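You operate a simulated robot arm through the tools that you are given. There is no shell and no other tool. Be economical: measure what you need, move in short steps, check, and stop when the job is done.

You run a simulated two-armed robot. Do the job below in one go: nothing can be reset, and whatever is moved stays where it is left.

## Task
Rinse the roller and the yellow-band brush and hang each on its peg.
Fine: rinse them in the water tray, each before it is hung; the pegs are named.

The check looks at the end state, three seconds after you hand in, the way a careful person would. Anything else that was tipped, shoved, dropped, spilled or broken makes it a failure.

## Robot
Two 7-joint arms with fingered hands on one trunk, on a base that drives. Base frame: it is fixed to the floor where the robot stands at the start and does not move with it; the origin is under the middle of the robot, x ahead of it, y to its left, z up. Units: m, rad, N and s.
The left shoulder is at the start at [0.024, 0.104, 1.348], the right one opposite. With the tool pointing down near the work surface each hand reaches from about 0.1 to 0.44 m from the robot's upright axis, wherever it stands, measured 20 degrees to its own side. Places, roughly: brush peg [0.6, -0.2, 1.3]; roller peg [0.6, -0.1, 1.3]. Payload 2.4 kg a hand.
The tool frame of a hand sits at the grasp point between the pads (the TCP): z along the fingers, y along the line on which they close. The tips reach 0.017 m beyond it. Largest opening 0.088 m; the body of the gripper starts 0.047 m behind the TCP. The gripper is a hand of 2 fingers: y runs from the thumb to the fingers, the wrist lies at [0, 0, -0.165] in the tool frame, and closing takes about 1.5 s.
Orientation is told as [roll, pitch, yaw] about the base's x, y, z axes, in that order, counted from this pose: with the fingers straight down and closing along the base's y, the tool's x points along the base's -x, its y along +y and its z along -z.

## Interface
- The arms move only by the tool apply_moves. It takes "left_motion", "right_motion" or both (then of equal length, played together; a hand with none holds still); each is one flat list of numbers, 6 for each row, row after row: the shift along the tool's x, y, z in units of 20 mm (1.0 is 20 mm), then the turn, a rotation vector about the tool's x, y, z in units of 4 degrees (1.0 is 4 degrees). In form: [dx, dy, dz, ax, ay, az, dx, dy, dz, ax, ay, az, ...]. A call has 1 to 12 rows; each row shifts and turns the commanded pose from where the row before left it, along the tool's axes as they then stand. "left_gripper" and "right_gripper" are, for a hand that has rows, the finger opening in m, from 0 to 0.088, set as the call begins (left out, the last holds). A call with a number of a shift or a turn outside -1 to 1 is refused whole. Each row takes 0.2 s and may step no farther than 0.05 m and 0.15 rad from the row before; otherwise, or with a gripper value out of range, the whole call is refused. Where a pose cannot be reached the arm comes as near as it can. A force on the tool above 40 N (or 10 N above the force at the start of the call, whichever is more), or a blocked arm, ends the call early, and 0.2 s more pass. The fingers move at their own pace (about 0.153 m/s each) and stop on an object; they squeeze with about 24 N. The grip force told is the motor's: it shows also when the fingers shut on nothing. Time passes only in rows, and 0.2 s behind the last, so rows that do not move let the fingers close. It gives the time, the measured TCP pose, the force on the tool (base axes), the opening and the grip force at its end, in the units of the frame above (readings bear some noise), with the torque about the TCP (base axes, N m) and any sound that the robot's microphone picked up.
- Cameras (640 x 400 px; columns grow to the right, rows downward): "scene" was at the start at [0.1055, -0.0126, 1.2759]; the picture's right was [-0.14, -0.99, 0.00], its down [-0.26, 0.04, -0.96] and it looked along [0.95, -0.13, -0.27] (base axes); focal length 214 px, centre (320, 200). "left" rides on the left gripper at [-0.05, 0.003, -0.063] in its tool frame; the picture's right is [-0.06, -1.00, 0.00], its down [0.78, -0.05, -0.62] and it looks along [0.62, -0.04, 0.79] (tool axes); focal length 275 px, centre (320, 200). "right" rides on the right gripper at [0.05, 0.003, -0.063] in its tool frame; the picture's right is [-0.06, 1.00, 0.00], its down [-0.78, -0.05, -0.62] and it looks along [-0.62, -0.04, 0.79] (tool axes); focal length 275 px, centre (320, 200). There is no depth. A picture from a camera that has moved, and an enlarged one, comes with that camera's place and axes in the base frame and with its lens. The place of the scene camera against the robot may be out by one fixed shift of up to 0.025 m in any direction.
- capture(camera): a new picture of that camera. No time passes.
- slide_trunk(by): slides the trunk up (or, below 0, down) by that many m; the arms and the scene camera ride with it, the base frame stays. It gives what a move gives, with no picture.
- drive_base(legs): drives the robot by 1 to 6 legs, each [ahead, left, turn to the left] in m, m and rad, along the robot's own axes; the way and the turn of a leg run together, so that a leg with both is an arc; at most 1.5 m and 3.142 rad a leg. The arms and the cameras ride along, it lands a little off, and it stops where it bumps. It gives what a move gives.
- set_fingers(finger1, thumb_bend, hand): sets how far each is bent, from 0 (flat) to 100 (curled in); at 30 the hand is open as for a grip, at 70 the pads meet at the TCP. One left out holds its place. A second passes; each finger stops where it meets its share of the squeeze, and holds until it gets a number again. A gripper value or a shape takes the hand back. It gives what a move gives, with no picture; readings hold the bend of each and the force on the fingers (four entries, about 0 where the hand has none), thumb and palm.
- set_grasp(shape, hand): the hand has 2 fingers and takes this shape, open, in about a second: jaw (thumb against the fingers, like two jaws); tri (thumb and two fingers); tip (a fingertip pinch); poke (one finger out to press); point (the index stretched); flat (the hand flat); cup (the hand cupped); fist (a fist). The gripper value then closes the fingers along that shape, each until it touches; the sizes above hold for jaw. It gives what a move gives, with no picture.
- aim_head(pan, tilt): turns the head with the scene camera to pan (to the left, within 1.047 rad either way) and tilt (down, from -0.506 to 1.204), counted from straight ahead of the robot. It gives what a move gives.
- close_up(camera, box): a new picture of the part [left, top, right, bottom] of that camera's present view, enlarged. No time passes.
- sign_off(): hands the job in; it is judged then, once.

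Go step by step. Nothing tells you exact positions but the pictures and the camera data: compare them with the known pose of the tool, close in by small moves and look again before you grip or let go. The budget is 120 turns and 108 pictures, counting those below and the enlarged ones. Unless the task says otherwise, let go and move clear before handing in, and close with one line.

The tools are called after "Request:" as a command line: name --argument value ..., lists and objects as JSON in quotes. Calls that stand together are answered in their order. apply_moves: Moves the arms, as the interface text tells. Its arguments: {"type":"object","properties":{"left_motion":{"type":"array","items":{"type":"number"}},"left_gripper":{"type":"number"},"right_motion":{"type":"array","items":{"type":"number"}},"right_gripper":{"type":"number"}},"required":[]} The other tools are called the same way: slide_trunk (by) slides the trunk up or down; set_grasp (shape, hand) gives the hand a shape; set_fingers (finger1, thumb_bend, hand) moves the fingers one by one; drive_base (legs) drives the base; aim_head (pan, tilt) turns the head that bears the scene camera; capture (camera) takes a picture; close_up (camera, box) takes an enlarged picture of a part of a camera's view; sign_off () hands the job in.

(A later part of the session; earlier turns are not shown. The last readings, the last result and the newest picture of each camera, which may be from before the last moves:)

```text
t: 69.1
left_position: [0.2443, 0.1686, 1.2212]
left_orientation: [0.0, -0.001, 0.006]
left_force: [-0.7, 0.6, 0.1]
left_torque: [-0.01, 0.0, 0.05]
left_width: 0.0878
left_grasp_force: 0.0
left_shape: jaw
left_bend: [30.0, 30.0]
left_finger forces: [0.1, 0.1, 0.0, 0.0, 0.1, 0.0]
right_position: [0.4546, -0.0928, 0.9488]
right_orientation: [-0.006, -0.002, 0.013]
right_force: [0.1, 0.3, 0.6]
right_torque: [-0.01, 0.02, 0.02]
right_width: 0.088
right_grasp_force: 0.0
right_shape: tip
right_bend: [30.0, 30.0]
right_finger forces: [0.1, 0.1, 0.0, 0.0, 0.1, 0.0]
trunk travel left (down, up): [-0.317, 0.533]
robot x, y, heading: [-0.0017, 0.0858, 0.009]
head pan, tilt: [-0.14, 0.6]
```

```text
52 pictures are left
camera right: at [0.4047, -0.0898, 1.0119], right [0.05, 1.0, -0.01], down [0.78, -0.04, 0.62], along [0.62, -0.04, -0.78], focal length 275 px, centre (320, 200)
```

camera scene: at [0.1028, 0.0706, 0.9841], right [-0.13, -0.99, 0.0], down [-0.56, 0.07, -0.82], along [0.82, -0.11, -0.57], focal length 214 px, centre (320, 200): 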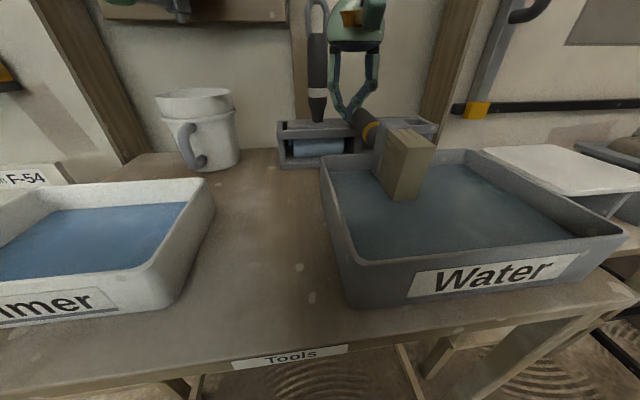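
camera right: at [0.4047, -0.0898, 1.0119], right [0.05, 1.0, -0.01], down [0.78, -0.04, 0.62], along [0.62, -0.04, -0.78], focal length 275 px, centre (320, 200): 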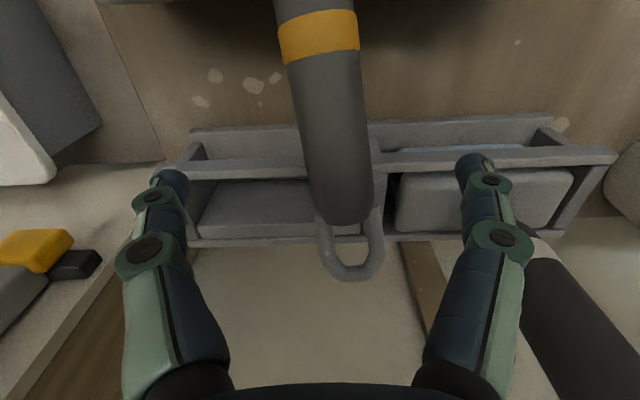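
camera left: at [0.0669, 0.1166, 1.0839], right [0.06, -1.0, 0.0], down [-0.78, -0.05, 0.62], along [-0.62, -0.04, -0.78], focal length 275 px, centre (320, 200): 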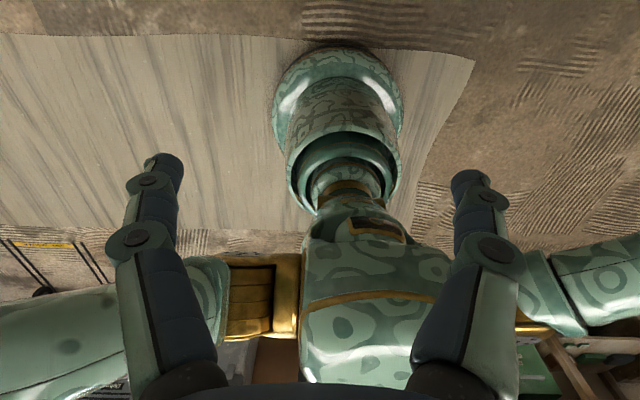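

Reach is fine. I'll lower onto the handle and check.

Request:
apply_moves --right_motion '[0, 0.1, 0.8, 0, 0, 0, 0, 0.1, 0.8, 0, 0, 0, 0, 0, 0.8, 0, 0, 0, 0, 0, 0.5, 0, 0, 0, 0, 0, 0, 0, 0, 0]'

Request:
capture --camera "right"

```text
t: 70.3
left_position: [0.2446, 0.1679, 1.2205]
left_orientation: [-0.001, 0.0, 0.006]
left_force: [0.2, 0.2, -0.1]
left_torque: [-0.01, 0.01, 0.01]
left_width: 0.0879
left_grasp_force: 0.0
left_shape: jaw
left_bend: [30.0, 30.0]
left_finger forces: [0.1, 0.0, 0.0, 0.1, 0.0, 0.0]
right_position: [0.4549, -0.0878, 0.889]
right_orientation: [-0.005, -0.002, 0.013]
right_force: [0.9, -0.7, 0.3]
right_torque: [-0.02, 0.04, -0.02]
right_width: 0.0879
right_grasp_force: 0.1
right_shape: tip
right_bend: [30.0, 30.0]
right_finger forces: [0.0, 0.1, 0.1, 0.0, 0.0, 0.0]
trunk travel left (down, up): [-0.317, 0.533]
robot x, y, heading: [-0.0062, 0.0824, 0.003]
head pan, tilt: [-0.14, 0.6]
```

```text
51 pictures are left
camera right: at [0.4043, -0.085, 0.9516], right [0.05, 1.0, -0.01], down [0.78, -0.04, 0.62], along [0.62, -0.04, -0.78], focal length 275 px, centre (320, 200)
```

right: 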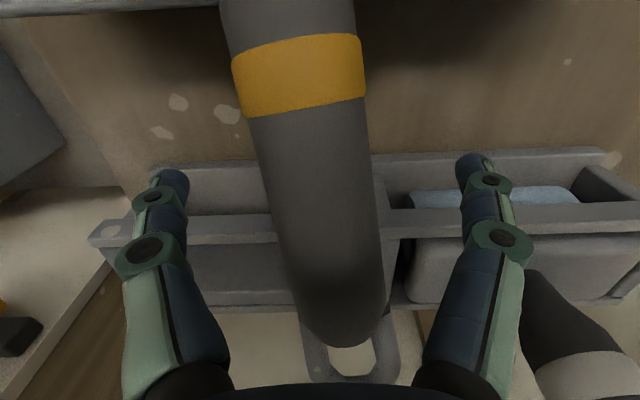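

The handle is centred at the right depth, so I'll close on it.

Request:
apply_moves --right_motion '[0, 0, 0, 0, 0, 0, 0, 0, 0, 0, 0, 0, 0, 0, 0, 0, 0, 0, 0, 0, 0, 0, 0, 0, 0, 0, 0, 0, 0, 0, 0, 0, 0, 0, 0, 0, 0, 0, 0, 0, 0, 0]' --right_gripper 0.02

Request:
capture --camera "right"

```text
t: 71.9
left_position: [0.2436, 0.1668, 1.22]
left_orientation: [0.0, 0.0, 0.006]
left_force: [0.1, -0.8, -0.3]
left_torque: [0.03, 0.03, 0.02]
left_width: 0.0879
left_grasp_force: 0.0
left_shape: jaw
left_bend: [30.0, 30.0]
left_finger forces: [0.1, 0.0, 0.0, 0.0, 0.0, 0.1]
right_position: [0.4554, -0.089, 0.8885]
right_orientation: [-0.005, -0.003, 0.013]
right_force: [0.1, 0.1, -0.3]
right_torque: [-0.03, -0.02, 0.06]
right_width: 0.0252
right_grasp_force: 23.6
right_shape: tip
right_bend: [74.0, 70.0]
right_finger forces: [21.5, 0.0, 0.1, 0.0, 21.1, 0.1]
trunk travel left (down, up): [-0.317, 0.533]
robot x, y, heading: [-0.007, 0.0801, 0.009]
head pan, tilt: [-0.14, 0.6]
```

```text
50 pictures are left
camera right: at [0.4043, -0.0851, 0.9518], right [0.05, 1.0, -0.01], down [0.78, -0.04, 0.62], along [0.62, -0.04, -0.78], focal length 275 px, centre (320, 200)
```

right: 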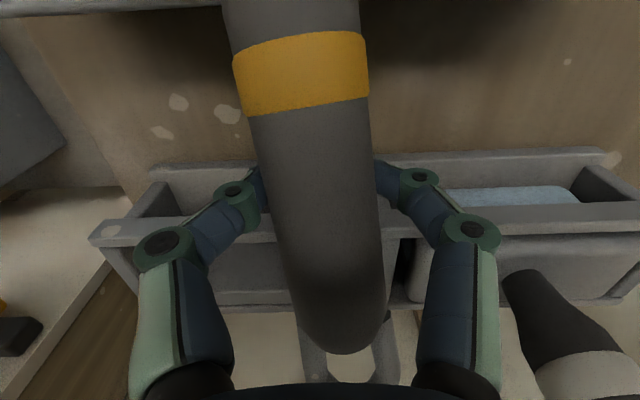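

Firm pinch. I'll lift straight up a little and check the attitude.

Request:
apply_moves --right_motion '[0, 0, -0.5, 0, 0, 0, 0, 0, -0.5, 0, 0, 0, 0, 0, -0.5, 0, 0, 0, 0, 0, -0.5, 0, 0, 0, 0, 0, -0.5, 0, 0, 0, 0, 0, -0.5, 0, 0, 0, 0, 0, 0, 0, 0, 0]'

Request:
capture --camera "right"

```text
t: 73.5
left_position: [0.2435, 0.1684, 1.2208]
left_orientation: [-0.001, -0.001, 0.006]
left_force: [-0.7, -0.8, -0.3]
left_torque: [0.0, -0.01, -0.01]
left_width: 0.0878
left_grasp_force: 0.0
left_shape: jaw
left_bend: [30.0, 30.0]
left_finger forces: [0.0, 0.0, 0.0, 0.0, 0.0, 0.1]
right_position: [0.4544, -0.0866, 0.9467]
right_orientation: [-0.006, -0.004, 0.013]
right_force: [0.0, -0.4, -0.8]
right_torque: [0.0, -0.07, -0.02]
right_width: 0.0255
right_grasp_force: 24.5
right_shape: tip
right_bend: [74.0, 70.0]
right_finger forces: [21.7, 0.0, 0.0, 0.1, 21.0, 0.0]
trunk travel left (down, up): [-0.317, 0.533]
robot x, y, heading: [-0.0019, 0.0833, 0.003]
head pan, tilt: [-0.14, 0.6]
```

```text
49 pictures are left
camera right: at [0.4037, -0.0839, 1.0106], right [0.05, 1.0, -0.01], down [0.78, -0.04, 0.62], along [0.62, -0.04, -0.78], focal length 275 px, centre (320, 200)
```

right: 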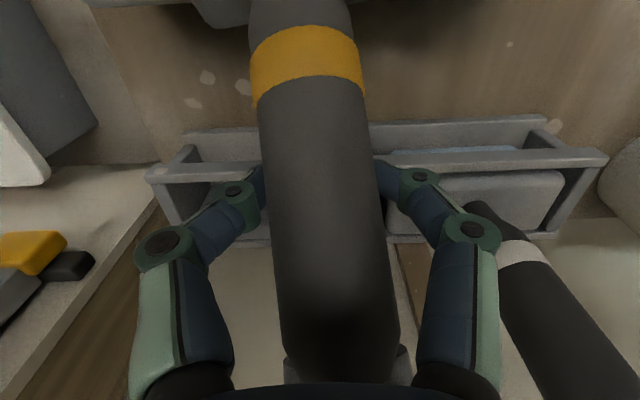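

The brush pivots a bit with its head down, as expected. I'll lift higher and start turning the hand forward.

Request:
apply_moves --right_motion '[0, 0, -0.9, 0, 0, 0, 0, 0, -0.9, 0, 0, 0, 0, 0, -0.9, 0, 0, 0, 0, 0, -0.9, 0, 0, 0, 0, 0, -0.9, 0, 0, 0, 0, 0, -0.9, 0, 0, 0, -0.02, 0, -0.5, 0, -1, 0, -0.05, 0, -0.5, 0, -1, 0, -0.09, 0, -0.49, 0, -1, 0, -0.12, 0, -0.48, 0, -1, 0, -0.15, 0, -0.48, 0, -1, 0, -0.19, 0, -0.46, 0, -1, 0]'

Request:
capture --camera "right"

Request:
capture --camera "scene"

```text
t: 76.1
left_position: [0.2435, 0.1664, 1.2217]
left_orientation: [0.0, -0.001, 0.007]
left_force: [0.6, -0.6, 0.2]
left_torque: [0.02, -0.03, -0.01]
left_width: 0.0882
left_grasp_force: 0.2
left_shape: jaw
left_bend: [30.0, 30.0]
left_finger forces: [0.0, 0.1, 0.0, 0.1, 0.0, 0.0]
right_position: [0.455, -0.0856, 1.1157]
right_orientation: [-0.006, -0.425, 0.015]
right_force: [0.0, 0.2, -1.4]
right_torque: [0.01, -0.06, -0.01]
right_width: 0.0253
right_grasp_force: 24.2
right_shape: tip
right_bend: [74.0, 70.0]
right_finger forces: [21.7, 0.0, 0.0, 0.0, 20.9, 0.0]
trunk travel left (down, up): [-0.317, 0.533]
robot x, y, heading: [-0.0029, 0.0788, 0.004]
head pan, tilt: [-0.14, 0.6]
```

```text
48 pictures are left
camera right: at [0.3833, -0.0839, 1.1536], right [0.04, 1.0, 0.02], down [0.46, -0.04, 0.89], along [0.89, -0.03, -0.46], focal length 275 px, centre (320, 200)
```

right: 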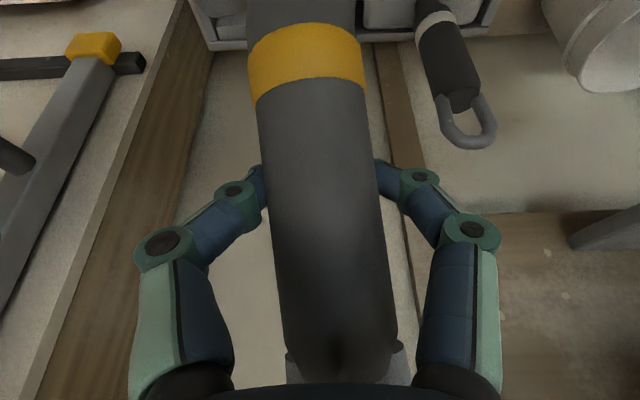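

```text
47 pictures are left
camera scene: at [0.1028, 0.0706, 0.9841], right [-0.13, -0.99, 0.0], down [-0.56, 0.07, -0.82], along [0.82, -0.11, -0.57], focal length 214 px, centre (320, 200)
```

scene: 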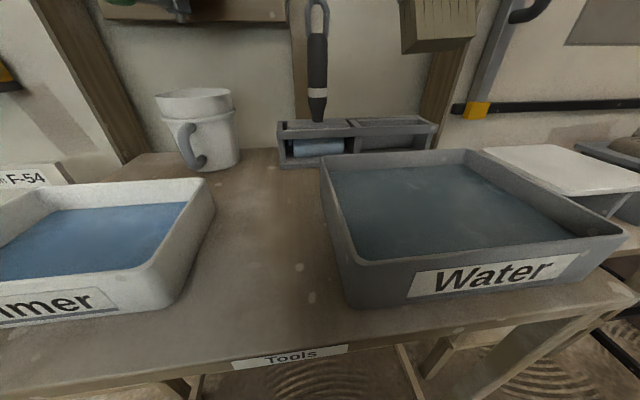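

The brush is out of the tray and held well, its handle at about 62° to the horizontal. I'll turn another 28° so it hangs vertical, then back away a little before raising.

Request:
apply_moves --right_motion '[-0.2, 0, -0.4, 0, -1, 0, -0.25, 0, -0.4, 0, -1, 0, -0.3, 0, -0.5, 0, -1, 0, -0.2, 0, -0.6, 0, -1, 0, 0, 0, -0.8, 0, -1, 0, 0, 0, -0.8, 0, -1, 0, 0, 0, -0.8, 0, -1, 0, 0, 0, 0, 0, 0, 0]'

Request:
aim_head --pan -0.3 --tilt 0.1

Request:
capture --camera "scene"

Request:
capture --camera "right"

```text
t: 77.9
left_position: [0.2446, 0.1673, 1.2207]
left_orientation: [0.0, 0.001, 0.006]
left_force: [0.1, 0.9, -0.1]
left_torque: [0.01, -0.02, -0.03]
left_width: 0.0877
left_grasp_force: 0.0
left_shape: jaw
left_bend: [30.0, 30.0]
left_finger forces: [0.0, 0.0, 0.0, 0.0, 0.0, 0.0]
right_position: [0.4202, -0.0877, 1.1908]
right_orientation: [-0.01, -0.911, 0.02]
right_force: [0.2, -0.3, -1.5]
right_torque: [-0.01, 0.03, -0.02]
right_width: 0.0252
right_grasp_force: 24.3
right_shape: tip
right_bend: [74.0, 70.0]
right_finger forces: [21.8, 0.0, 0.1, 0.1, 20.8, 0.0]
trunk travel left (down, up): [-0.317, 0.533]
robot x, y, heading: [-0.005, 0.0822, 0.008]
head pan, tilt: [-0.14, 0.6]
```

```text
t: 78.8
left_position: [0.2445, 0.1674, 1.2197]
left_orientation: [0.0, -0.001, 0.008]
left_force: [0.1, -0.7, -0.7]
left_torque: [-0.02, 0.01, -0.01]
left_width: 0.088
left_grasp_force: 0.1
left_shape: jaw
left_bend: [30.0, 30.0]
left_finger forces: [0.1, 0.0, 0.0, 0.0, 0.0, 0.0]
right_position: [0.4212, -0.0866, 1.1917]
right_orientation: [-0.009, -0.912, 0.02]
right_force: [0.1, 0.6, -1.0]
right_torque: [0.02, 0.05, 0.0]
right_width: 0.0253
right_grasp_force: 24.4
right_shape: tip
right_bend: [74.0, 70.0]
right_finger forces: [21.8, 0.1, 0.0, 0.0, 20.8, 0.0]
trunk travel left (down, up): [-0.317, 0.533]
robot x, y, heading: [-0.0029, 0.0791, 0.012]
head pan, tilt: [-0.3, 0.099]
```

```text
46 pictures are left
camera scene: at [0.1033, 0.0556, 1.0302], right [-0.29, -0.96, 0.0], down [-0.1, 0.03, -0.99], along [0.95, -0.29, -0.1], focal length 214 px, centre (320, 200)
```

scene: 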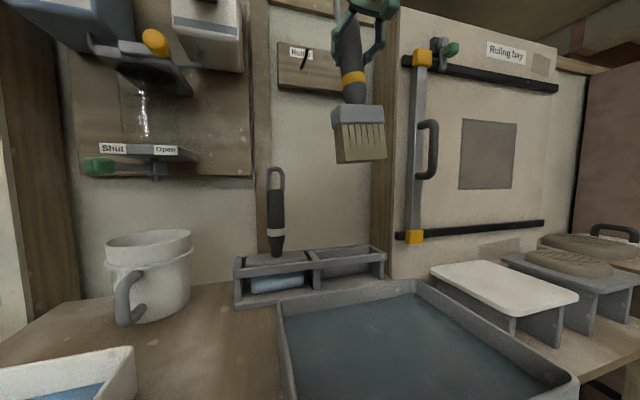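

```text
45 pictures are left
camera right: at [0.3399, -0.084, 1.191], right [0.03, 1.0, 0.04], down [-0.01, -0.04, 1.0], along [1.0, -0.03, 0.01], focal length 275 px, centre (320, 200)
```

right: 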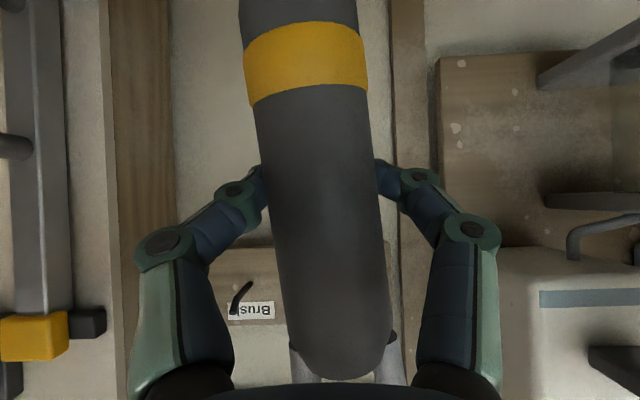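

The clean brush hangs nearly vertical with about 6° of lean. I re-measured the brush peg at tip (0.62, -0.188, 1.306) and base (0.687, -0.188, 1.297). I'll fix the lean, shift the base right 0.10 m, and raise a bit.

Request:
apply_moves --right_motion '[0, 0, 0, -0.46, 0, 0.59, 0, 0, 0, -0.46, 0, 0.59, 0, 0, 0, 0, 0, 0]'

Request:
drive_base --legs '[[0, -0.1, 0]]'

Request:
slide_trunk --by 0.04

Request:
capture --camera "right"

Request:
aim_head --pan -0.3 --tilt -0.2

Request:
capture --camera "scene"

```text
t: 79.7
left_position: [0.2441, 0.1671, 1.221]
left_orientation: [-0.001, 0.001, 0.007]
left_force: [-0.4, 0.4, -0.2]
left_torque: [0.01, -0.01, 0.0]
left_width: 0.0879
left_grasp_force: 0.0
left_shape: jaw
left_bend: [30.0, 30.0]
left_finger forces: [0.1, 0.0, 0.0, 0.1, 0.1, 0.1]
right_position: [0.4214, -0.0868, 1.1927]
right_orientation: [0.159, -0.906, -0.115]
right_force: [0.8, -0.8, -1.7]
right_torque: [0.01, 0.05, 0.02]
right_width: 0.025
right_grasp_force: 23.8
right_shape: tip
right_bend: [74.0, 70.0]
right_finger forces: [21.6, 0.0, 0.0, 0.1, 20.9, 0.0]
trunk travel left (down, up): [-0.317, 0.533]
robot x, y, heading: [-0.003, 0.0783, 0.009]
head pan, tilt: [-0.3, 0.099]
```

```text
t: 80.8
left_position: [0.244, 0.0684, 1.2206]
left_orientation: [0.003, -0.001, 0.01]
left_force: [-0.1, -0.8, 0.2]
left_torque: [0.0, 0.0, -0.02]
left_width: 0.0881
left_grasp_force: 0.1
left_shape: jaw
left_bend: [30.0, 30.0]
left_finger forces: [0.0, 0.0, 0.0, 0.1, 0.0, 0.1]
right_position: [0.4213, -0.1855, 1.1923]
right_orientation: [0.161, -0.906, -0.113]
right_force: [-0.4, -0.1, -1.4]
right_torque: [-0.02, -0.03, 0.01]
right_width: 0.0253
right_grasp_force: 24.4
right_shape: tip
right_bend: [74.0, 70.0]
right_finger forces: [21.6, 0.0, 0.0, 0.0, 21.0, 0.0]
trunk travel left (down, up): [-0.317, 0.533]
robot x, y, heading: [-0.0021, -0.0178, 0.007]
head pan, tilt: [-0.3, 0.099]
```

```text
t: 81.6
left_position: [0.2447, 0.0689, 1.2609]
left_orientation: [0.0, -0.001, 0.007]
left_force: [0.3, 0.0, 0.5]
left_torque: [-0.02, -0.02, 0.05]
left_width: 0.0879
left_grasp_force: 0.2
left_shape: jaw
left_bend: [30.0, 30.0]
left_finger forces: [0.0, 0.0, 0.1, 0.1, 0.1, 0.1]
right_position: [0.4226, -0.1851, 1.2328]
right_orientation: [0.159, -0.905, -0.112]
right_force: [0.4, 0.0, -1.6]
right_torque: [0.0, 0.01, 0.03]
right_width: 0.025
right_grasp_force: 24.2
right_shape: tip
right_bend: [74.0, 70.0]
right_finger forces: [21.6, 0.0, 0.0, 0.1, 20.9, 0.0]
trunk travel left (down, up): [-0.357, 0.493]
robot x, y, heading: [-0.0028, -0.0164, 0.014]
head pan, tilt: [-0.3, 0.099]
```

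```text
44 pictures are left
camera right: at [0.3409, -0.1831, 1.232], right [0.03, 0.99, 0.15], down [-0.01, -0.15, 0.99], along [1.0, -0.03, 0.0], focal length 275 px, centre (320, 200)
```

right: 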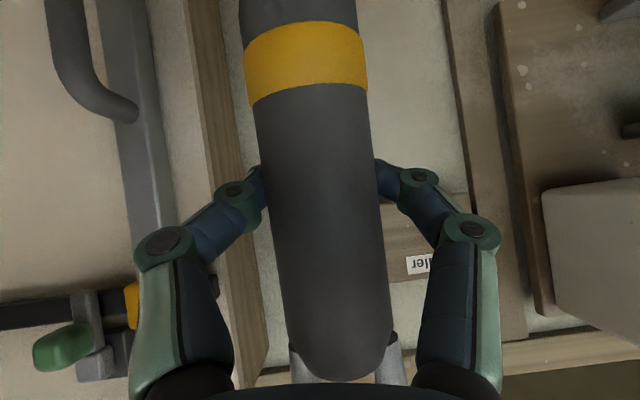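

```text
t: 82.4
left_position: [0.2445, 0.0684, 1.2597]
left_orientation: [0.001, -0.001, 0.008]
left_force: [-0.2, -0.2, 0.3]
left_torque: [-0.02, -0.01, -0.03]
left_width: 0.0877
left_grasp_force: 0.1
left_shape: jaw
left_bend: [30.0, 30.0]
left_finger forces: [0.0, 0.0, 0.0, 0.0, 0.0, 0.0]
right_position: [0.4216, -0.1859, 1.2318]
right_orientation: [0.162, -0.906, -0.116]
right_force: [0.1, 0.0, -1.1]
right_torque: [-0.02, 0.01, -0.03]
right_width: 0.0252
right_grasp_force: 24.0
right_shape: tip
right_bend: [74.0, 70.0]
right_finger forces: [21.7, 0.0, 0.0, 0.1, 20.9, 0.1]
trunk travel left (down, up): [-0.357, 0.493]
robot x, y, heading: [-0.0044, -0.019, 0.008]
head pan, tilt: [-0.3, -0.201]
```

```text
43 pictures are left
camera scene: at [0.0943, -0.0409, 1.0968], right [-0.29, -0.96, 0.0], down [0.19, -0.06, -0.98], along [0.94, -0.28, 0.2], focal length 214 px, centre (320, 200)
```

scene: 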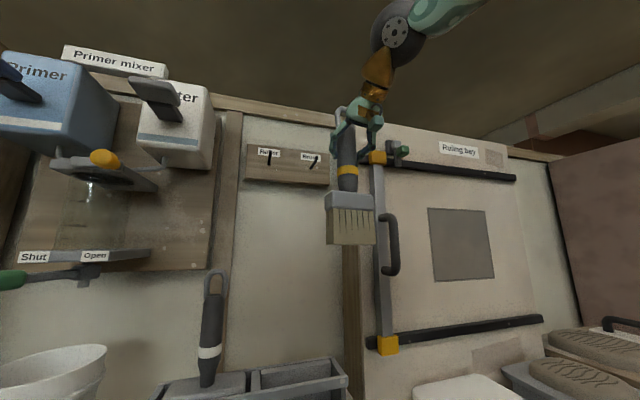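

The brush is upright. I'll zoom in on the loop and the peg.

Request:
close_up --camera "scene" --box '[270, 90, 400, 171]'

```text
4.92 times, centred on (335, 130) of scene
camera zoom: at [0.0943, -0.0409, 1.0968], right [-0.29, -0.96, 0.0], down [0.19, -0.06, -0.98], along [0.94, -0.28, 0.2], focal length 1056 px, centre (246, 542)
```

zoom: 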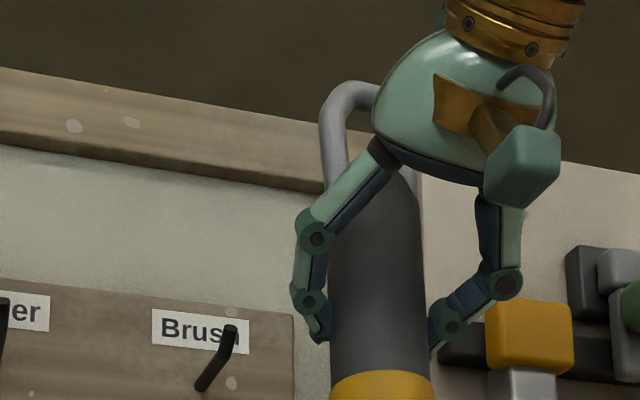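

The loop sits at y ≈ -0.19 and its hole centre at z ≈ 1.305, matching the peg tip. I'll advance 0.15 m straight forward, stopping just short of the tip.

Request:
apply_moves --right_motion '[-0.575, -0.01, 0.74, 0, 0, 0, -0.575, -0.01, 0.74, 0, 0, 0, -0.575, -0.01, 0.74, 0, 0, 0, -0.575, -0.01, 0.74, 0, 0, 0, -0.575, -0.01, 0.74, 0, 0, 0, -0.575, -0.01, 0.74, 0, 0, 0, -0.575, -0.01, 0.74, 0, 0, 0, -0.575, -0.01, 0.74, 0, 0, 0, 0, 0, 0, 0, 0, 0]'

Request:
close_up --camera "scene" --box '[250, 90, 380, 171]'

Request:
capture --camera "right"

```text
t: 84.4
left_position: [0.2445, 0.0688, 1.2608]
left_orientation: [0.0, 0.001, 0.009]
left_force: [-0.2, -0.3, 0.1]
left_torque: [-0.02, -0.01, 0.07]
left_width: 0.0877
left_grasp_force: 0.1
left_shape: jaw
left_bend: [30.0, 30.0]
left_finger forces: [0.0, 0.0, 0.1, 0.0, 0.0, 0.1]
right_position: [0.5713, -0.1866, 1.2305]
right_orientation: [0.157, -0.902, -0.114]
right_force: [-0.3, 0.3, -1.4]
right_torque: [0.0, 0.01, 0.02]
right_width: 0.025
right_grasp_force: 23.7
right_shape: tip
right_bend: [74.0, 70.0]
right_finger forces: [21.3, 0.1, 0.1, 0.0, 20.8, 0.0]
trunk travel left (down, up): [-0.357, 0.493]
robot x, y, heading: [-0.0056, -0.0161, 0.006]
head pan, tilt: [-0.3, -0.201]
```

```text
4.92 times, centred on (315, 130) of scene
camera zoom: at [0.0944, -0.0408, 1.0969], right [-0.29, -0.96, 0.0], down [0.19, -0.06, -0.98], along [0.94, -0.28, 0.2], focal length 1056 px, centre (345, 542)
```

zoom: 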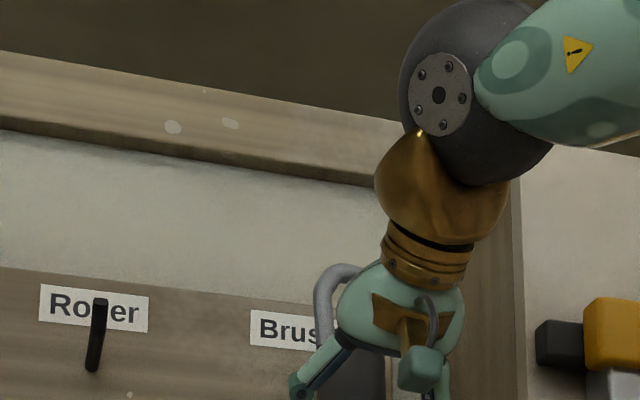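

```text
40 pictures are left
camera right: at [0.4911, -0.1841, 1.2312], right [0.03, 0.99, 0.15], down [-0.01, -0.15, 0.99], along [1.0, -0.03, 0.0], focal length 275 px, centre (320, 200)
```

right: 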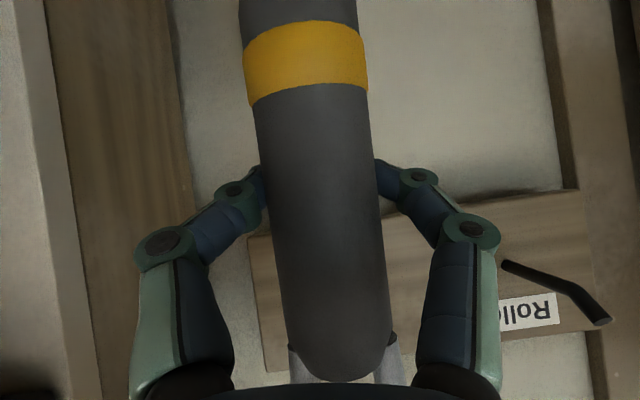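

The pegs run straight out at z ≈ 1.294 with an upturned tip at z ≈ 1.305, x ≈ 0.617. I'll adjust by +2.5 mm in y and +4 mm in z, then advance 70 mm in small steps, watching force.

Request:
apply_moves --right_motion '[-0.148, 0.144, -0.113, 0, 0, 0, -0.3065, -0.0055, 0.395, 0, 0, 0, -0.3065, -0.0055, 0.395, 0, 0, 0, -0.3065, -0.0055, 0.395, 0, 0, 0, -0.3065, -0.0055, 0.395, 0, 0, 0, -0.3065, -0.0055, 0.395, 0, 0, 0, 0, 0, 0, 0, 0, 0]'

Request:
close_up --camera "scene" --box '[250, 90, 380, 171]'

Request:
capture --camera "right"

```text
t: 86.0
left_position: [0.2448, 0.0686, 1.2601]
left_orientation: [-0.001, 0.0, 0.009]
left_force: [0.2, 0.0, -0.2]
left_torque: [-0.02, -0.02, 0.01]
left_width: 0.088
left_grasp_force: 0.0
left_shape: jaw
left_bend: [30.0, 30.0]
left_finger forces: [0.0, 0.0, 0.0, 0.1, 0.0, 0.0]
right_position: [0.5921, -0.1885, 1.2268]
right_orientation: [0.159, -0.905, -0.113]
right_force: [0.4, 0.4, -2.2]
right_torque: [-0.01, 0.02, 0.0]
right_width: 0.025
right_grasp_force: 23.6
right_shape: tip
right_bend: [74.0, 70.0]
right_finger forces: [21.4, 0.0, 0.0, 0.1, 20.8, 0.0]
right hand out of reach, approached as far as the arm can: row 3, 4, 5, 6
trunk travel left (down, up): [-0.357, 0.493]
robot x, y, heading: [-0.0015, -0.0212, 0.009]
head pan, tilt: [-0.3, -0.201]
```

```text
4.92 times, centred on (315, 130) of scene
camera zoom: at [0.0944, -0.0408, 1.0969], right [-0.29, -0.96, 0.0], down [0.19, -0.06, -0.98], along [0.94, -0.28, 0.2], focal length 1056 px, centre (345, 542)
```

zoom: 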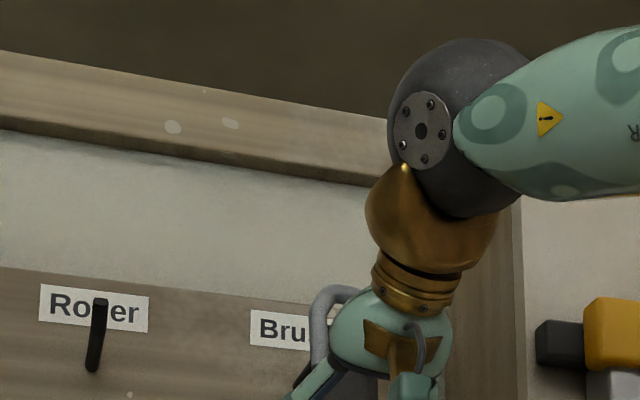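

```text
38 pictures are left
camera right: at [0.5099, -0.1861, 1.2275], right [0.03, 0.99, 0.15], down [-0.01, -0.15, 0.99], along [1.0, -0.03, 0.0], focal length 275 px, centre (320, 200)
```

right: 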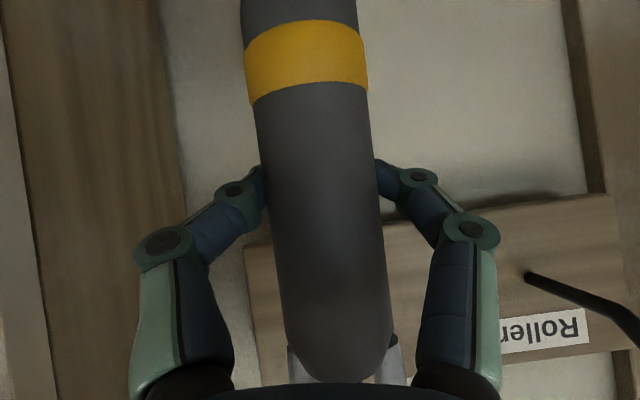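

The arm reached its limit. I'll retract slightly, raise the trunk 0.15 m so the shoulder sits nearer wrist height, and bring the hand back down to the same level.

Request:
apply_moves --right_motion '[0.6, 0.01, -0.78, 0, 0, 0, 0.6, 0.01, -0.78, 0, 0, 0, 0, 0, 0, 0, 0, 0]'

Request:
slide_trunk --by 0.15

Request:
apply_moves --right_motion '[0.77, -0.096, 0.6, 0, 0, 0, 0.77, -0.096, 0.6, 0, 0, 0, 0.77, -0.096, 0.6, 0, 0, 0, 0.77, -0.096, 0.6, 0, 0, 0, 0.77, -0.096, 0.6, 0, 0, 0, 0.77, -0.096, 0.6, 0, 0, 0, 0.77, -0.096, 0.6, 0, 0, 0, 0, 0, 0, 0, 0, 0]'

```text
t: 86.8
left_position: [0.2441, 0.0681, 1.2609]
left_orientation: [0.001, -0.001, 0.008]
left_force: [-0.5, 0.2, -0.4]
left_torque: [0.02, 0.0, 0.03]
left_width: 0.088
left_grasp_force: 0.1
left_shape: jaw
left_bend: [30.0, 30.0]
left_finger forces: [0.0, 0.1, 0.1, 0.0, 0.0, 0.0]
right_position: [0.5517, -0.1882, 1.2311]
right_orientation: [0.16, -0.903, -0.112]
right_force: [0.2, 0.1, -2.4]
right_torque: [0.0, 0.0, 0.0]
right_width: 0.0248
right_grasp_force: 23.9
right_shape: tip
right_bend: [74.0, 70.0]
right_finger forces: [21.4, 0.0, 0.1, 0.0, 20.8, 0.0]
trunk travel left (down, up): [-0.357, 0.493]
robot x, y, heading: [-0.0017, -0.0143, 0.004]
head pan, tilt: [-0.3, -0.201]
```

```text
t: 88.6
left_position: [0.2454, 0.0687, 1.4105]
left_orientation: [0.0, 0.0, 0.007]
left_force: [-0.6, 0.4, -0.3]
left_torque: [-0.02, 0.0, -0.01]
left_width: 0.0878
left_grasp_force: 0.1
left_shape: jaw
left_bend: [30.0, 30.0]
left_finger forces: [0.0, 0.1, 0.1, 0.0, 0.0, 0.0]
right_position: [0.5508, -0.1889, 1.3779]
right_orientation: [0.159, -0.904, -0.113]
right_force: [-0.7, -0.3, -1.0]
right_torque: [0.0, 0.01, -0.02]
right_width: 0.0246
right_grasp_force: 23.9
right_shape: tip
right_bend: [74.0, 70.0]
right_finger forces: [21.3, 0.0, 0.0, 0.0, 20.7, 0.0]
trunk travel left (down, up): [-0.507, 0.343]
robot x, y, heading: [-0.0021, -0.0143, 0.007]
head pan, tilt: [-0.3, -0.201]
```

```text
t: 90.4
left_position: [0.2445, 0.0686, 1.4108]
left_orientation: [0.001, -0.002, 0.009]
left_force: [-0.1, 0.7, 0.0]
left_torque: [0.05, 0.0, -0.01]
left_width: 0.0878
left_grasp_force: 0.0
left_shape: jaw
left_bend: [30.0, 30.0]
left_finger forces: [0.0, 0.0, 0.1, 0.0, 0.0, 0.0]
right_position: [0.5523, -0.1876, 1.2396]
right_orientation: [0.161, -0.905, -0.113]
right_force: [0.3, 0.9, -1.5]
right_torque: [0.0, 0.01, -0.04]
right_width: 0.0248
right_grasp_force: 23.8
right_shape: tip
right_bend: [74.0, 70.0]
right_finger forces: [21.3, 0.0, 0.1, 0.0, 20.7, 0.0]
trunk travel left (down, up): [-0.507, 0.343]
robot x, y, heading: [-0.0032, -0.0174, 0.008]
head pan, tilt: [-0.3, -0.201]
```

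Now at z 1.2396. I'll fine-tune in y and z, move to just before the tip, and view with the head levelled.

Request:
apply_moves --right_motion '[0.21, 0.15, 0.16, 0, 0, 0, -0.575, -0.01, 0.74, 0, 0, 0, 0, 0, 0, 0, 0, 0]'

Request:
aim_head --pan -0.3 --tilt 0.0

Request:
close_up --camera "scene" --box '[250, 130, 380, 211]'

```text
t: 91.2
left_position: [0.2437, 0.0678, 1.41]
left_orientation: [0.0, -0.001, 0.008]
left_force: [0.7, -0.7, -0.2]
left_torque: [0.0, 0.02, 0.02]
left_width: 0.0879
left_grasp_force: 0.1
left_shape: jaw
left_bend: [30.0, 30.0]
left_finger forces: [0.0, 0.0, 0.0, 0.1, 0.0, 0.0]
right_position: [0.5683, -0.183, 1.2335]
right_orientation: [0.16, -0.903, -0.111]
right_force: [0.4, 0.7, -1.0]
right_torque: [0.02, 0.01, 0.0]
right_width: 0.0246
right_grasp_force: 24.4
right_shape: tip
right_bend: [74.0, 70.0]
right_finger forces: [21.2, 0.0, 0.1, 0.0, 20.7, 0.0]
trunk travel left (down, up): [-0.507, 0.343]
robot x, y, heading: [-0.0041, -0.0154, 0.01]
head pan, tilt: [-0.3, -0.201]
```

```text
t: 91.9
left_position: [0.2448, 0.0693, 1.4122]
left_orientation: [-0.001, 0.001, 0.008]
left_force: [-0.3, 0.0, -0.4]
left_torque: [-0.03, 0.0, 0.01]
left_width: 0.0879
left_grasp_force: 0.1
left_shape: jaw
left_bend: [30.0, 30.0]
left_finger forces: [0.0, 0.1, 0.0, 0.1, 0.0, 0.1]
right_position: [0.5693, -0.1839, 1.2342]
right_orientation: [0.162, -0.904, -0.115]
right_force: [0.0, -0.2, -1.1]
right_torque: [-0.01, 0.05, -0.02]
right_width: 0.0247
right_grasp_force: 23.8
right_shape: tip
right_bend: [74.0, 70.0]
right_finger forces: [21.4, 0.1, 0.0, 0.1, 20.7, 0.0]
trunk travel left (down, up): [-0.507, 0.343]
robot x, y, heading: [-0.0048, -0.0199, 0.008]
head pan, tilt: [-0.3, 0.0]
```

```text
4.92 times, centred on (315, 170) of scene
camera zoom: at [0.0975, -0.0428, 1.2304], right [-0.29, -0.96, 0.0], down [0.0, 0.0, -1.0], along [0.96, -0.29, 0.0], focal length 1056 px, centre (345, 345)
```

zoom: 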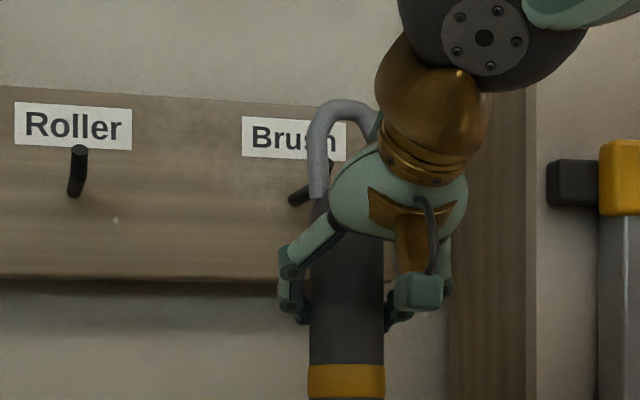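

I can see the peg tip through the loop. I'll nudge 3 mm toward -y, then advance in 10 mm steps.

Request:
apply_moves --right_motion '[-0.011, -0.149, -0.01, 0, 0, 0, -0.3065, -0.0055, 0.395, 0, 0, 0, -0.3065, -0.0055, 0.395, 0, 0, 0, -0.3065, -0.0055, 0.395, 0, 0, 0, -0.3065, -0.0055, 0.395, 0, 0, 0, 0, 0, 0, 0, 0, 0]'

Request:
close_up --camera "scene" --box '[250, 130, 380, 211]'

```text
t: 93.3
left_position: [0.2442, 0.0692, 1.4104]
left_orientation: [-0.001, 0.0, 0.01]
left_force: [-0.3, -0.1, 0.6]
left_torque: [0.0, -0.01, 0.01]
left_width: 0.0879
left_grasp_force: 0.0
left_shape: jaw
left_bend: [30.0, 30.0]
left_finger forces: [0.1, 0.1, 0.0, 0.1, 0.0, 0.1]
right_position: [0.6077, -0.1875, 1.2344]
right_orientation: [0.162, -0.905, -0.114]
right_force: [0.2, 0.0, -1.2]
right_torque: [0.0, -0.02, 0.01]
right_width: 0.0244
right_grasp_force: 24.3
right_shape: tip
right_bend: [74.0, 70.0]
right_finger forces: [21.2, 0.0, 0.0, 0.1, 20.7, 0.0]
trunk travel left (down, up): [-0.507, 0.343]
robot x, y, heading: [-0.0042, -0.0186, 0.004]
head pan, tilt: [-0.3, 0.0]
```

```text
4.92 times, centred on (315, 170) of scene
camera zoom: at [0.0975, -0.0428, 1.2304], right [-0.29, -0.96, 0.0], down [0.0, 0.0, -1.0], along [0.96, -0.29, 0.0], focal length 1056 px, centre (345, 345)
```

zoom: 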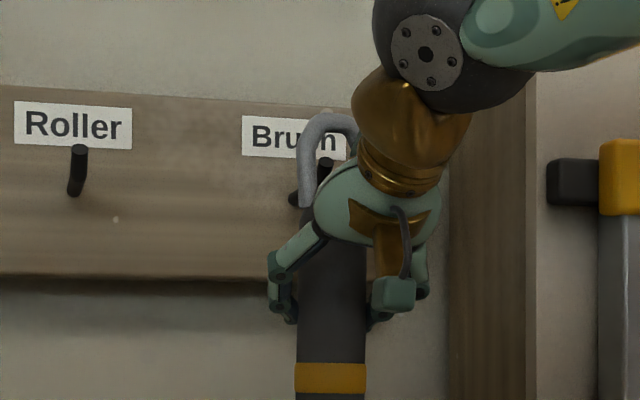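

The peg tip is inside the loop. I'll advance another 35 mm.

Request:
apply_moves --right_motion '[-0.3065, -0.0055, 0.395, 0, 0, 0, -0.3065, -0.0055, 0.395, 0, 0, 0, -0.3065, -0.0055, 0.395, 0, 0, 0, -0.15, 0, 0.2, 0, 0, 0, 0, 0, 0, 0, 0, 0]'

Request:
close_up --camera "scene" --box '[250, 130, 380, 211]'

Request:
capture --camera "right"

```text
t: 94.5
left_position: [0.244, 0.0678, 1.4108]
left_orientation: [-0.002, 0.0, 0.006]
left_force: [0.6, -0.1, 0.5]
left_torque: [-0.01, 0.01, 0.0]
left_width: 0.0879
left_grasp_force: 0.1
left_shape: jaw
left_bend: [30.0, 30.0]
left_finger forces: [0.0, 0.0, 0.1, 0.0, 0.1, 0.0]
right_position: [0.6156, -0.2019, 1.2365]
right_orientation: [0.158, -0.906, -0.112]
right_force: [-0.6, 0.6, -0.8]
right_torque: [-0.02, -0.02, 0.03]
right_width: 0.0248
right_grasp_force: 23.8
right_shape: tip
right_bend: [74.0, 70.0]
right_finger forces: [21.3, 0.0, 0.0, 0.0, 20.6, 0.0]
right hand out of reach, approached as far as the arm can: row 1, 2, 3, 4
trunk travel left (down, up): [-0.507, 0.343]
robot x, y, heading: [-0.0026, -0.016, 0.008]
head pan, tilt: [-0.3, 0.0]
```

```text
4.92 times, centred on (315, 170) of scene
camera zoom: at [0.0975, -0.0428, 1.2304], right [-0.29, -0.96, 0.0], down [0.0, 0.0, -1.0], along [0.96, -0.29, 0.0], focal length 1056 px, centre (345, 345)
```

zoom: 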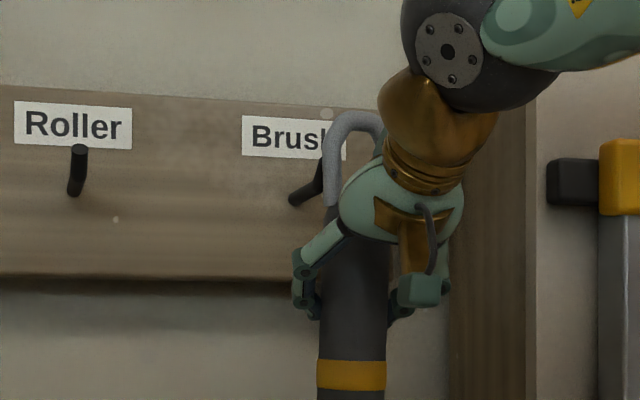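

```text
34 pictures are left
camera right: at [0.5329, -0.1987, 1.237], right [0.02, 0.99, 0.15], down [-0.01, -0.15, 0.99], along [1.0, -0.03, 0.0], focal length 275 px, centre (320, 200)
```

right: 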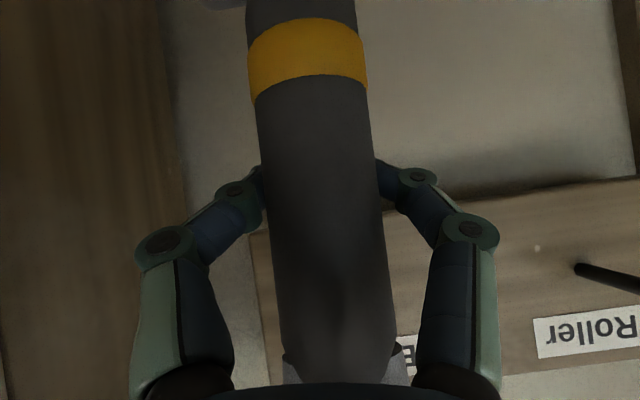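

The arm hit its reach limit and slipped sideways off the peg. I'll back out, drive the base 5 cm forward to gain reach, and try again.

Request:
apply_moves --right_motion '[0.6, 0.01, -0.78, 0, 0, 0, 0.6, 0.01, -0.78, 0, 0, 0, 0.64, 0.36, -0.75, 0, 0, 0, 0.64, 0.36, -0.75, 0, 0, 0, 0.3, 0, -0.4, 0, 0, 0, 0, 0, 0, 0, 0, 0]'

Request:
drive_base --legs '[[0.055, 0, 0]]'

Request:
close_up --camera "scene" --box '[230, 120, 390, 220]'

```text
t: 95.9
left_position: [0.2448, 0.0696, 1.4107]
left_orientation: [0.0, 0.0, 0.007]
left_force: [-0.2, -0.1, 0.3]
left_torque: [-0.01, 0.0, 0.01]
left_width: 0.088
left_grasp_force: 0.1
left_shape: jaw
left_bend: [30.0, 30.0]
left_finger forces: [0.0, 0.1, 0.0, 0.0, 0.0, 0.0]
right_position: [0.524, -0.1871, 1.2376]
right_orientation: [0.16, -0.907, -0.114]
right_force: [1.1, 0.5, -1.1]
right_torque: [-0.01, -0.02, 0.02]
right_width: 0.0243
right_grasp_force: 24.0
right_shape: tip
right_bend: [74.0, 70.0]
right_finger forces: [21.3, 0.1, 0.0, 0.1, 20.6, 0.0]
trunk travel left (down, up): [-0.507, 0.343]
robot x, y, heading: [-0.0024, -0.0177, 0.003]
head pan, tilt: [-0.3, 0.0]
```

```text
t: 97.0
left_position: [0.3015, 0.0687, 1.4097]
left_orientation: [0.0, 0.0, 0.008]
left_force: [0.9, -0.7, 0.6]
left_torque: [-0.02, -0.03, 0.02]
left_width: 0.088
left_grasp_force: 0.2
left_shape: jaw
left_bend: [30.0, 30.0]
left_finger forces: [0.0, 0.0, 0.1, 0.0, 0.0, 0.1]
right_position: [0.5812, -0.1868, 1.2368]
right_orientation: [0.159, -0.905, -0.114]
right_force: [-0.4, 0.1, -1.3]
right_torque: [0.03, 0.04, -0.03]
right_width: 0.0245
right_grasp_force: 24.2
right_shape: tip
right_bend: [74.0, 70.0]
right_finger forces: [21.3, 0.0, 0.0, 0.0, 20.7, 0.0]
trunk travel left (down, up): [-0.507, 0.343]
robot x, y, heading: [0.053, -0.0153, 0.009]
head pan, tilt: [-0.3, 0.0]
stopped in leg 1: the robot was blocked; the commanded pose is now the measured one
```

```text
4.00 times, centred on (310, 170) of scene
camera zoom: at [0.1543, -0.0423, 1.2305], right [-0.29, -0.96, 0.0], down [0.0, 0.0, -1.0], along [0.96, -0.29, 0.0], focal length 858 px, centre (360, 320)
```

zoom: 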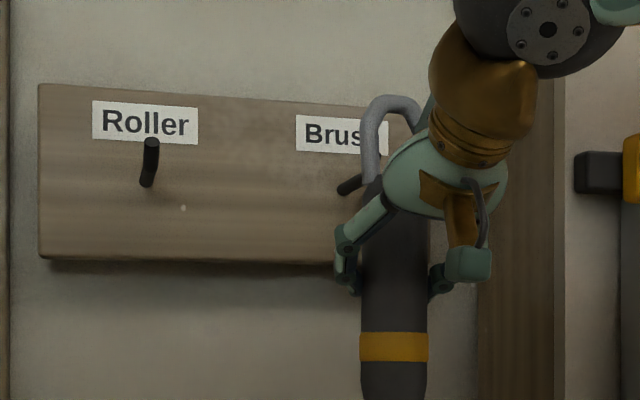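

The base stopped at 0.053, just touching something, but that's far enough. The loop is lined up as in the good approach, so I'll advance 62 mm in small steps.

Request:
apply_moves --right_motion '[0.08, -0.03, 0.06, 0, 0, 0, -0.3065, -0.0055, 0.395, 0, 0, 0, -0.3065, -0.0055, 0.395, 0, 0, 0, -0.3065, -0.0055, 0.395, 0, 0, 0, -0.3065, -0.0055, 0.395, 0, 0, 0, -0.3065, -0.0055, 0.395, 0, 0, 0, -0.3065, -0.0055, 0.395, 0, 0, 0, 0, 0, 0, 0, 0, 0]'

Request:
close_up --camera "scene" --box '[230, 120, 390, 220]'

```text
t: 98.8
left_position: [0.304, 0.0698, 1.4098]
left_orientation: [0.0, 0.0, 0.008]
left_force: [0.5, 0.1, -0.2]
left_torque: [0.0, 0.03, 0.02]
left_width: 0.0878
left_grasp_force: 0.1
left_shape: jaw
left_bend: [30.0, 30.0]
left_finger forces: [0.0, 0.0, 0.0, 0.1, 0.1, 0.0]
right_position: [0.6415, -0.1878, 1.2367]
right_orientation: [0.159, -0.904, -0.111]
right_force: [0.3, -0.3, -1.5]
right_torque: [0.01, 0.0, 0.0]
right_width: 0.0241
right_grasp_force: 24.5
right_shape: tip
right_bend: [74.0, 70.0]
right_finger forces: [21.2, 0.1, 0.0, 0.0, 20.6, 0.0]
trunk travel left (down, up): [-0.507, 0.343]
robot x, y, heading: [0.0569, -0.0156, 0.007]
head pan, tilt: [-0.3, 0.0]
```

```text
4.00 times, centred on (310, 170) of scene
camera zoom: at [0.1549, -0.0423, 1.2304], right [-0.29, -0.96, 0.0], down [0.0, 0.0, -1.0], along [0.96, -0.29, 0.0], focal length 858 px, centre (360, 320)
```

zoom: 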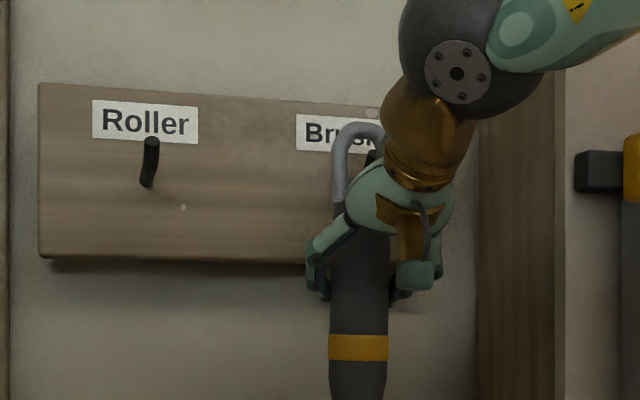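

The loop is around the peg. I'll lower until the peg takes the weight.

Request:
apply_moves --right_motion '[0.2, -0.025, 0.155, 0, 0, 0, 0.2, -0.025, 0.155, 0, 0, 0, 0.2, -0.025, 0.155, 0, 0, 0, 0.2, -0.025, 0.155, 0, 0, 0, 0, 0, 0, 0, 0, 0]'

Request:
close_up --camera "scene" --box '[230, 120, 390, 220]'

```text
t: 100.0
left_position: [0.302, 0.0683, 1.4102]
left_orientation: [0.0, 0.0, 0.01]
left_force: [0.5, 0.4, -0.9]
left_torque: [0.0, 0.02, 0.0]
left_width: 0.0879
left_grasp_force: 0.2
left_shape: jaw
left_bend: [30.0, 30.0]
left_finger forces: [0.0, 0.0, 0.0, 0.1, 0.0, 0.1]
right_position: [0.6409, -0.1864, 1.2152]
right_orientation: [0.161, -0.904, -0.114]
right_force: [0.2, 0.1, 0.1]
right_torque: [-0.02, -0.01, -0.02]
right_width: 0.0243
right_grasp_force: 24.1
right_shape: tip
right_bend: [74.0, 70.0]
right_finger forces: [21.3, 0.0, 0.0, 0.0, 20.7, 0.0]
trunk travel left (down, up): [-0.507, 0.343]
robot x, y, heading: [0.0556, -0.0186, 0.009]
head pan, tilt: [-0.3, 0.0]
```

```text
4.00 times, centred on (310, 170) of scene
camera zoom: at [0.1548, -0.0423, 1.2304], right [-0.29, -0.96, 0.0], down [0.0, 0.0, -1.0], along [0.96, -0.29, 0.0], focal length 858 px, centre (360, 320)
```

zoom: 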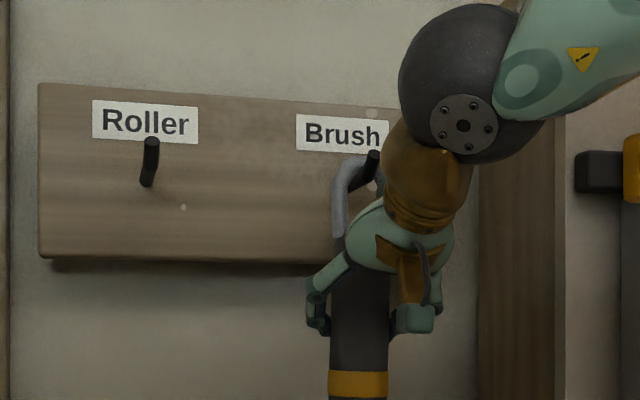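

The weight has gone to zero, so the loop rests on the peg. I'll open the fingers.

Request:
apply_moves --right_motion '[0, 0, 0, 0, 0, 0, 0, 0, 0, 0, 0, 0, 0, 0, 0, 0, 0, 0, 0, 0, 0, 0, 0, 0]' --right_gripper 0.088

Request:
close_up --camera "scene" --box '[230, 120, 390, 220]'

Request:
capture --camera "right"

```text
t: 101.0
left_position: [0.3027, 0.0697, 1.4106]
left_orientation: [0.0, 0.0, 0.009]
left_force: [0.5, 0.2, -0.6]
left_torque: [-0.02, 0.02, 0.0]
left_width: 0.0881
left_grasp_force: 0.1
left_shape: jaw
left_bend: [30.0, 30.0]
left_finger forces: [0.0, 0.0, 0.0, 0.1, 0.0, 0.0]
right_position: [0.6409, -0.1858, 1.2146]
right_orientation: [0.159, -0.906, -0.111]
right_force: [0.1, 0.7, 0.1]
right_torque: [0.0, 0.04, -0.02]
right_width: 0.0879
right_grasp_force: 0.1
right_shape: tip
right_bend: [30.0, 30.0]
right_finger forces: [0.0, 0.1, 0.1, 0.0, 0.0, 0.0]
trunk travel left (down, up): [-0.507, 0.343]
robot x, y, heading: [0.056, -0.0182, 0.009]
head pan, tilt: [-0.3, 0.0]
```

```text
4.00 times, centred on (310, 170) of scene
camera zoom: at [0.1548, -0.0422, 1.2304], right [-0.29, -0.96, 0.0], down [0.0, 0.0, -1.0], along [0.96, -0.29, 0.0], focal length 858 px, centre (360, 320)
```

zoom: 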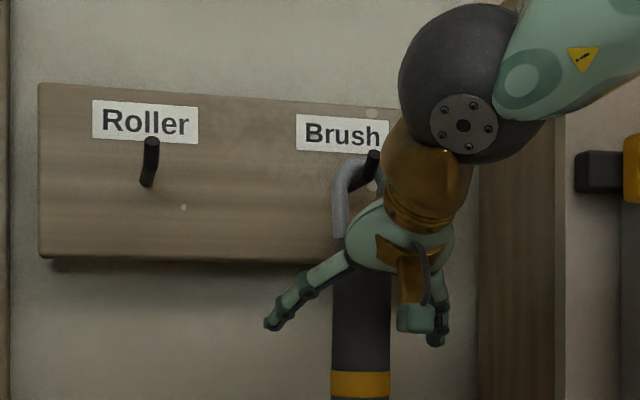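

```text
29 pictures are left
camera right: at [0.5594, -0.1833, 1.215], right [0.02, 0.99, 0.15], down [-0.01, -0.15, 0.99], along [1.0, -0.03, 0.0], focal length 275 px, centre (320, 200)
```

right: 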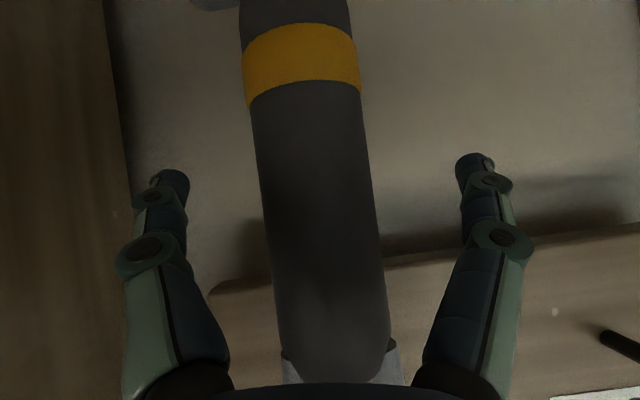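

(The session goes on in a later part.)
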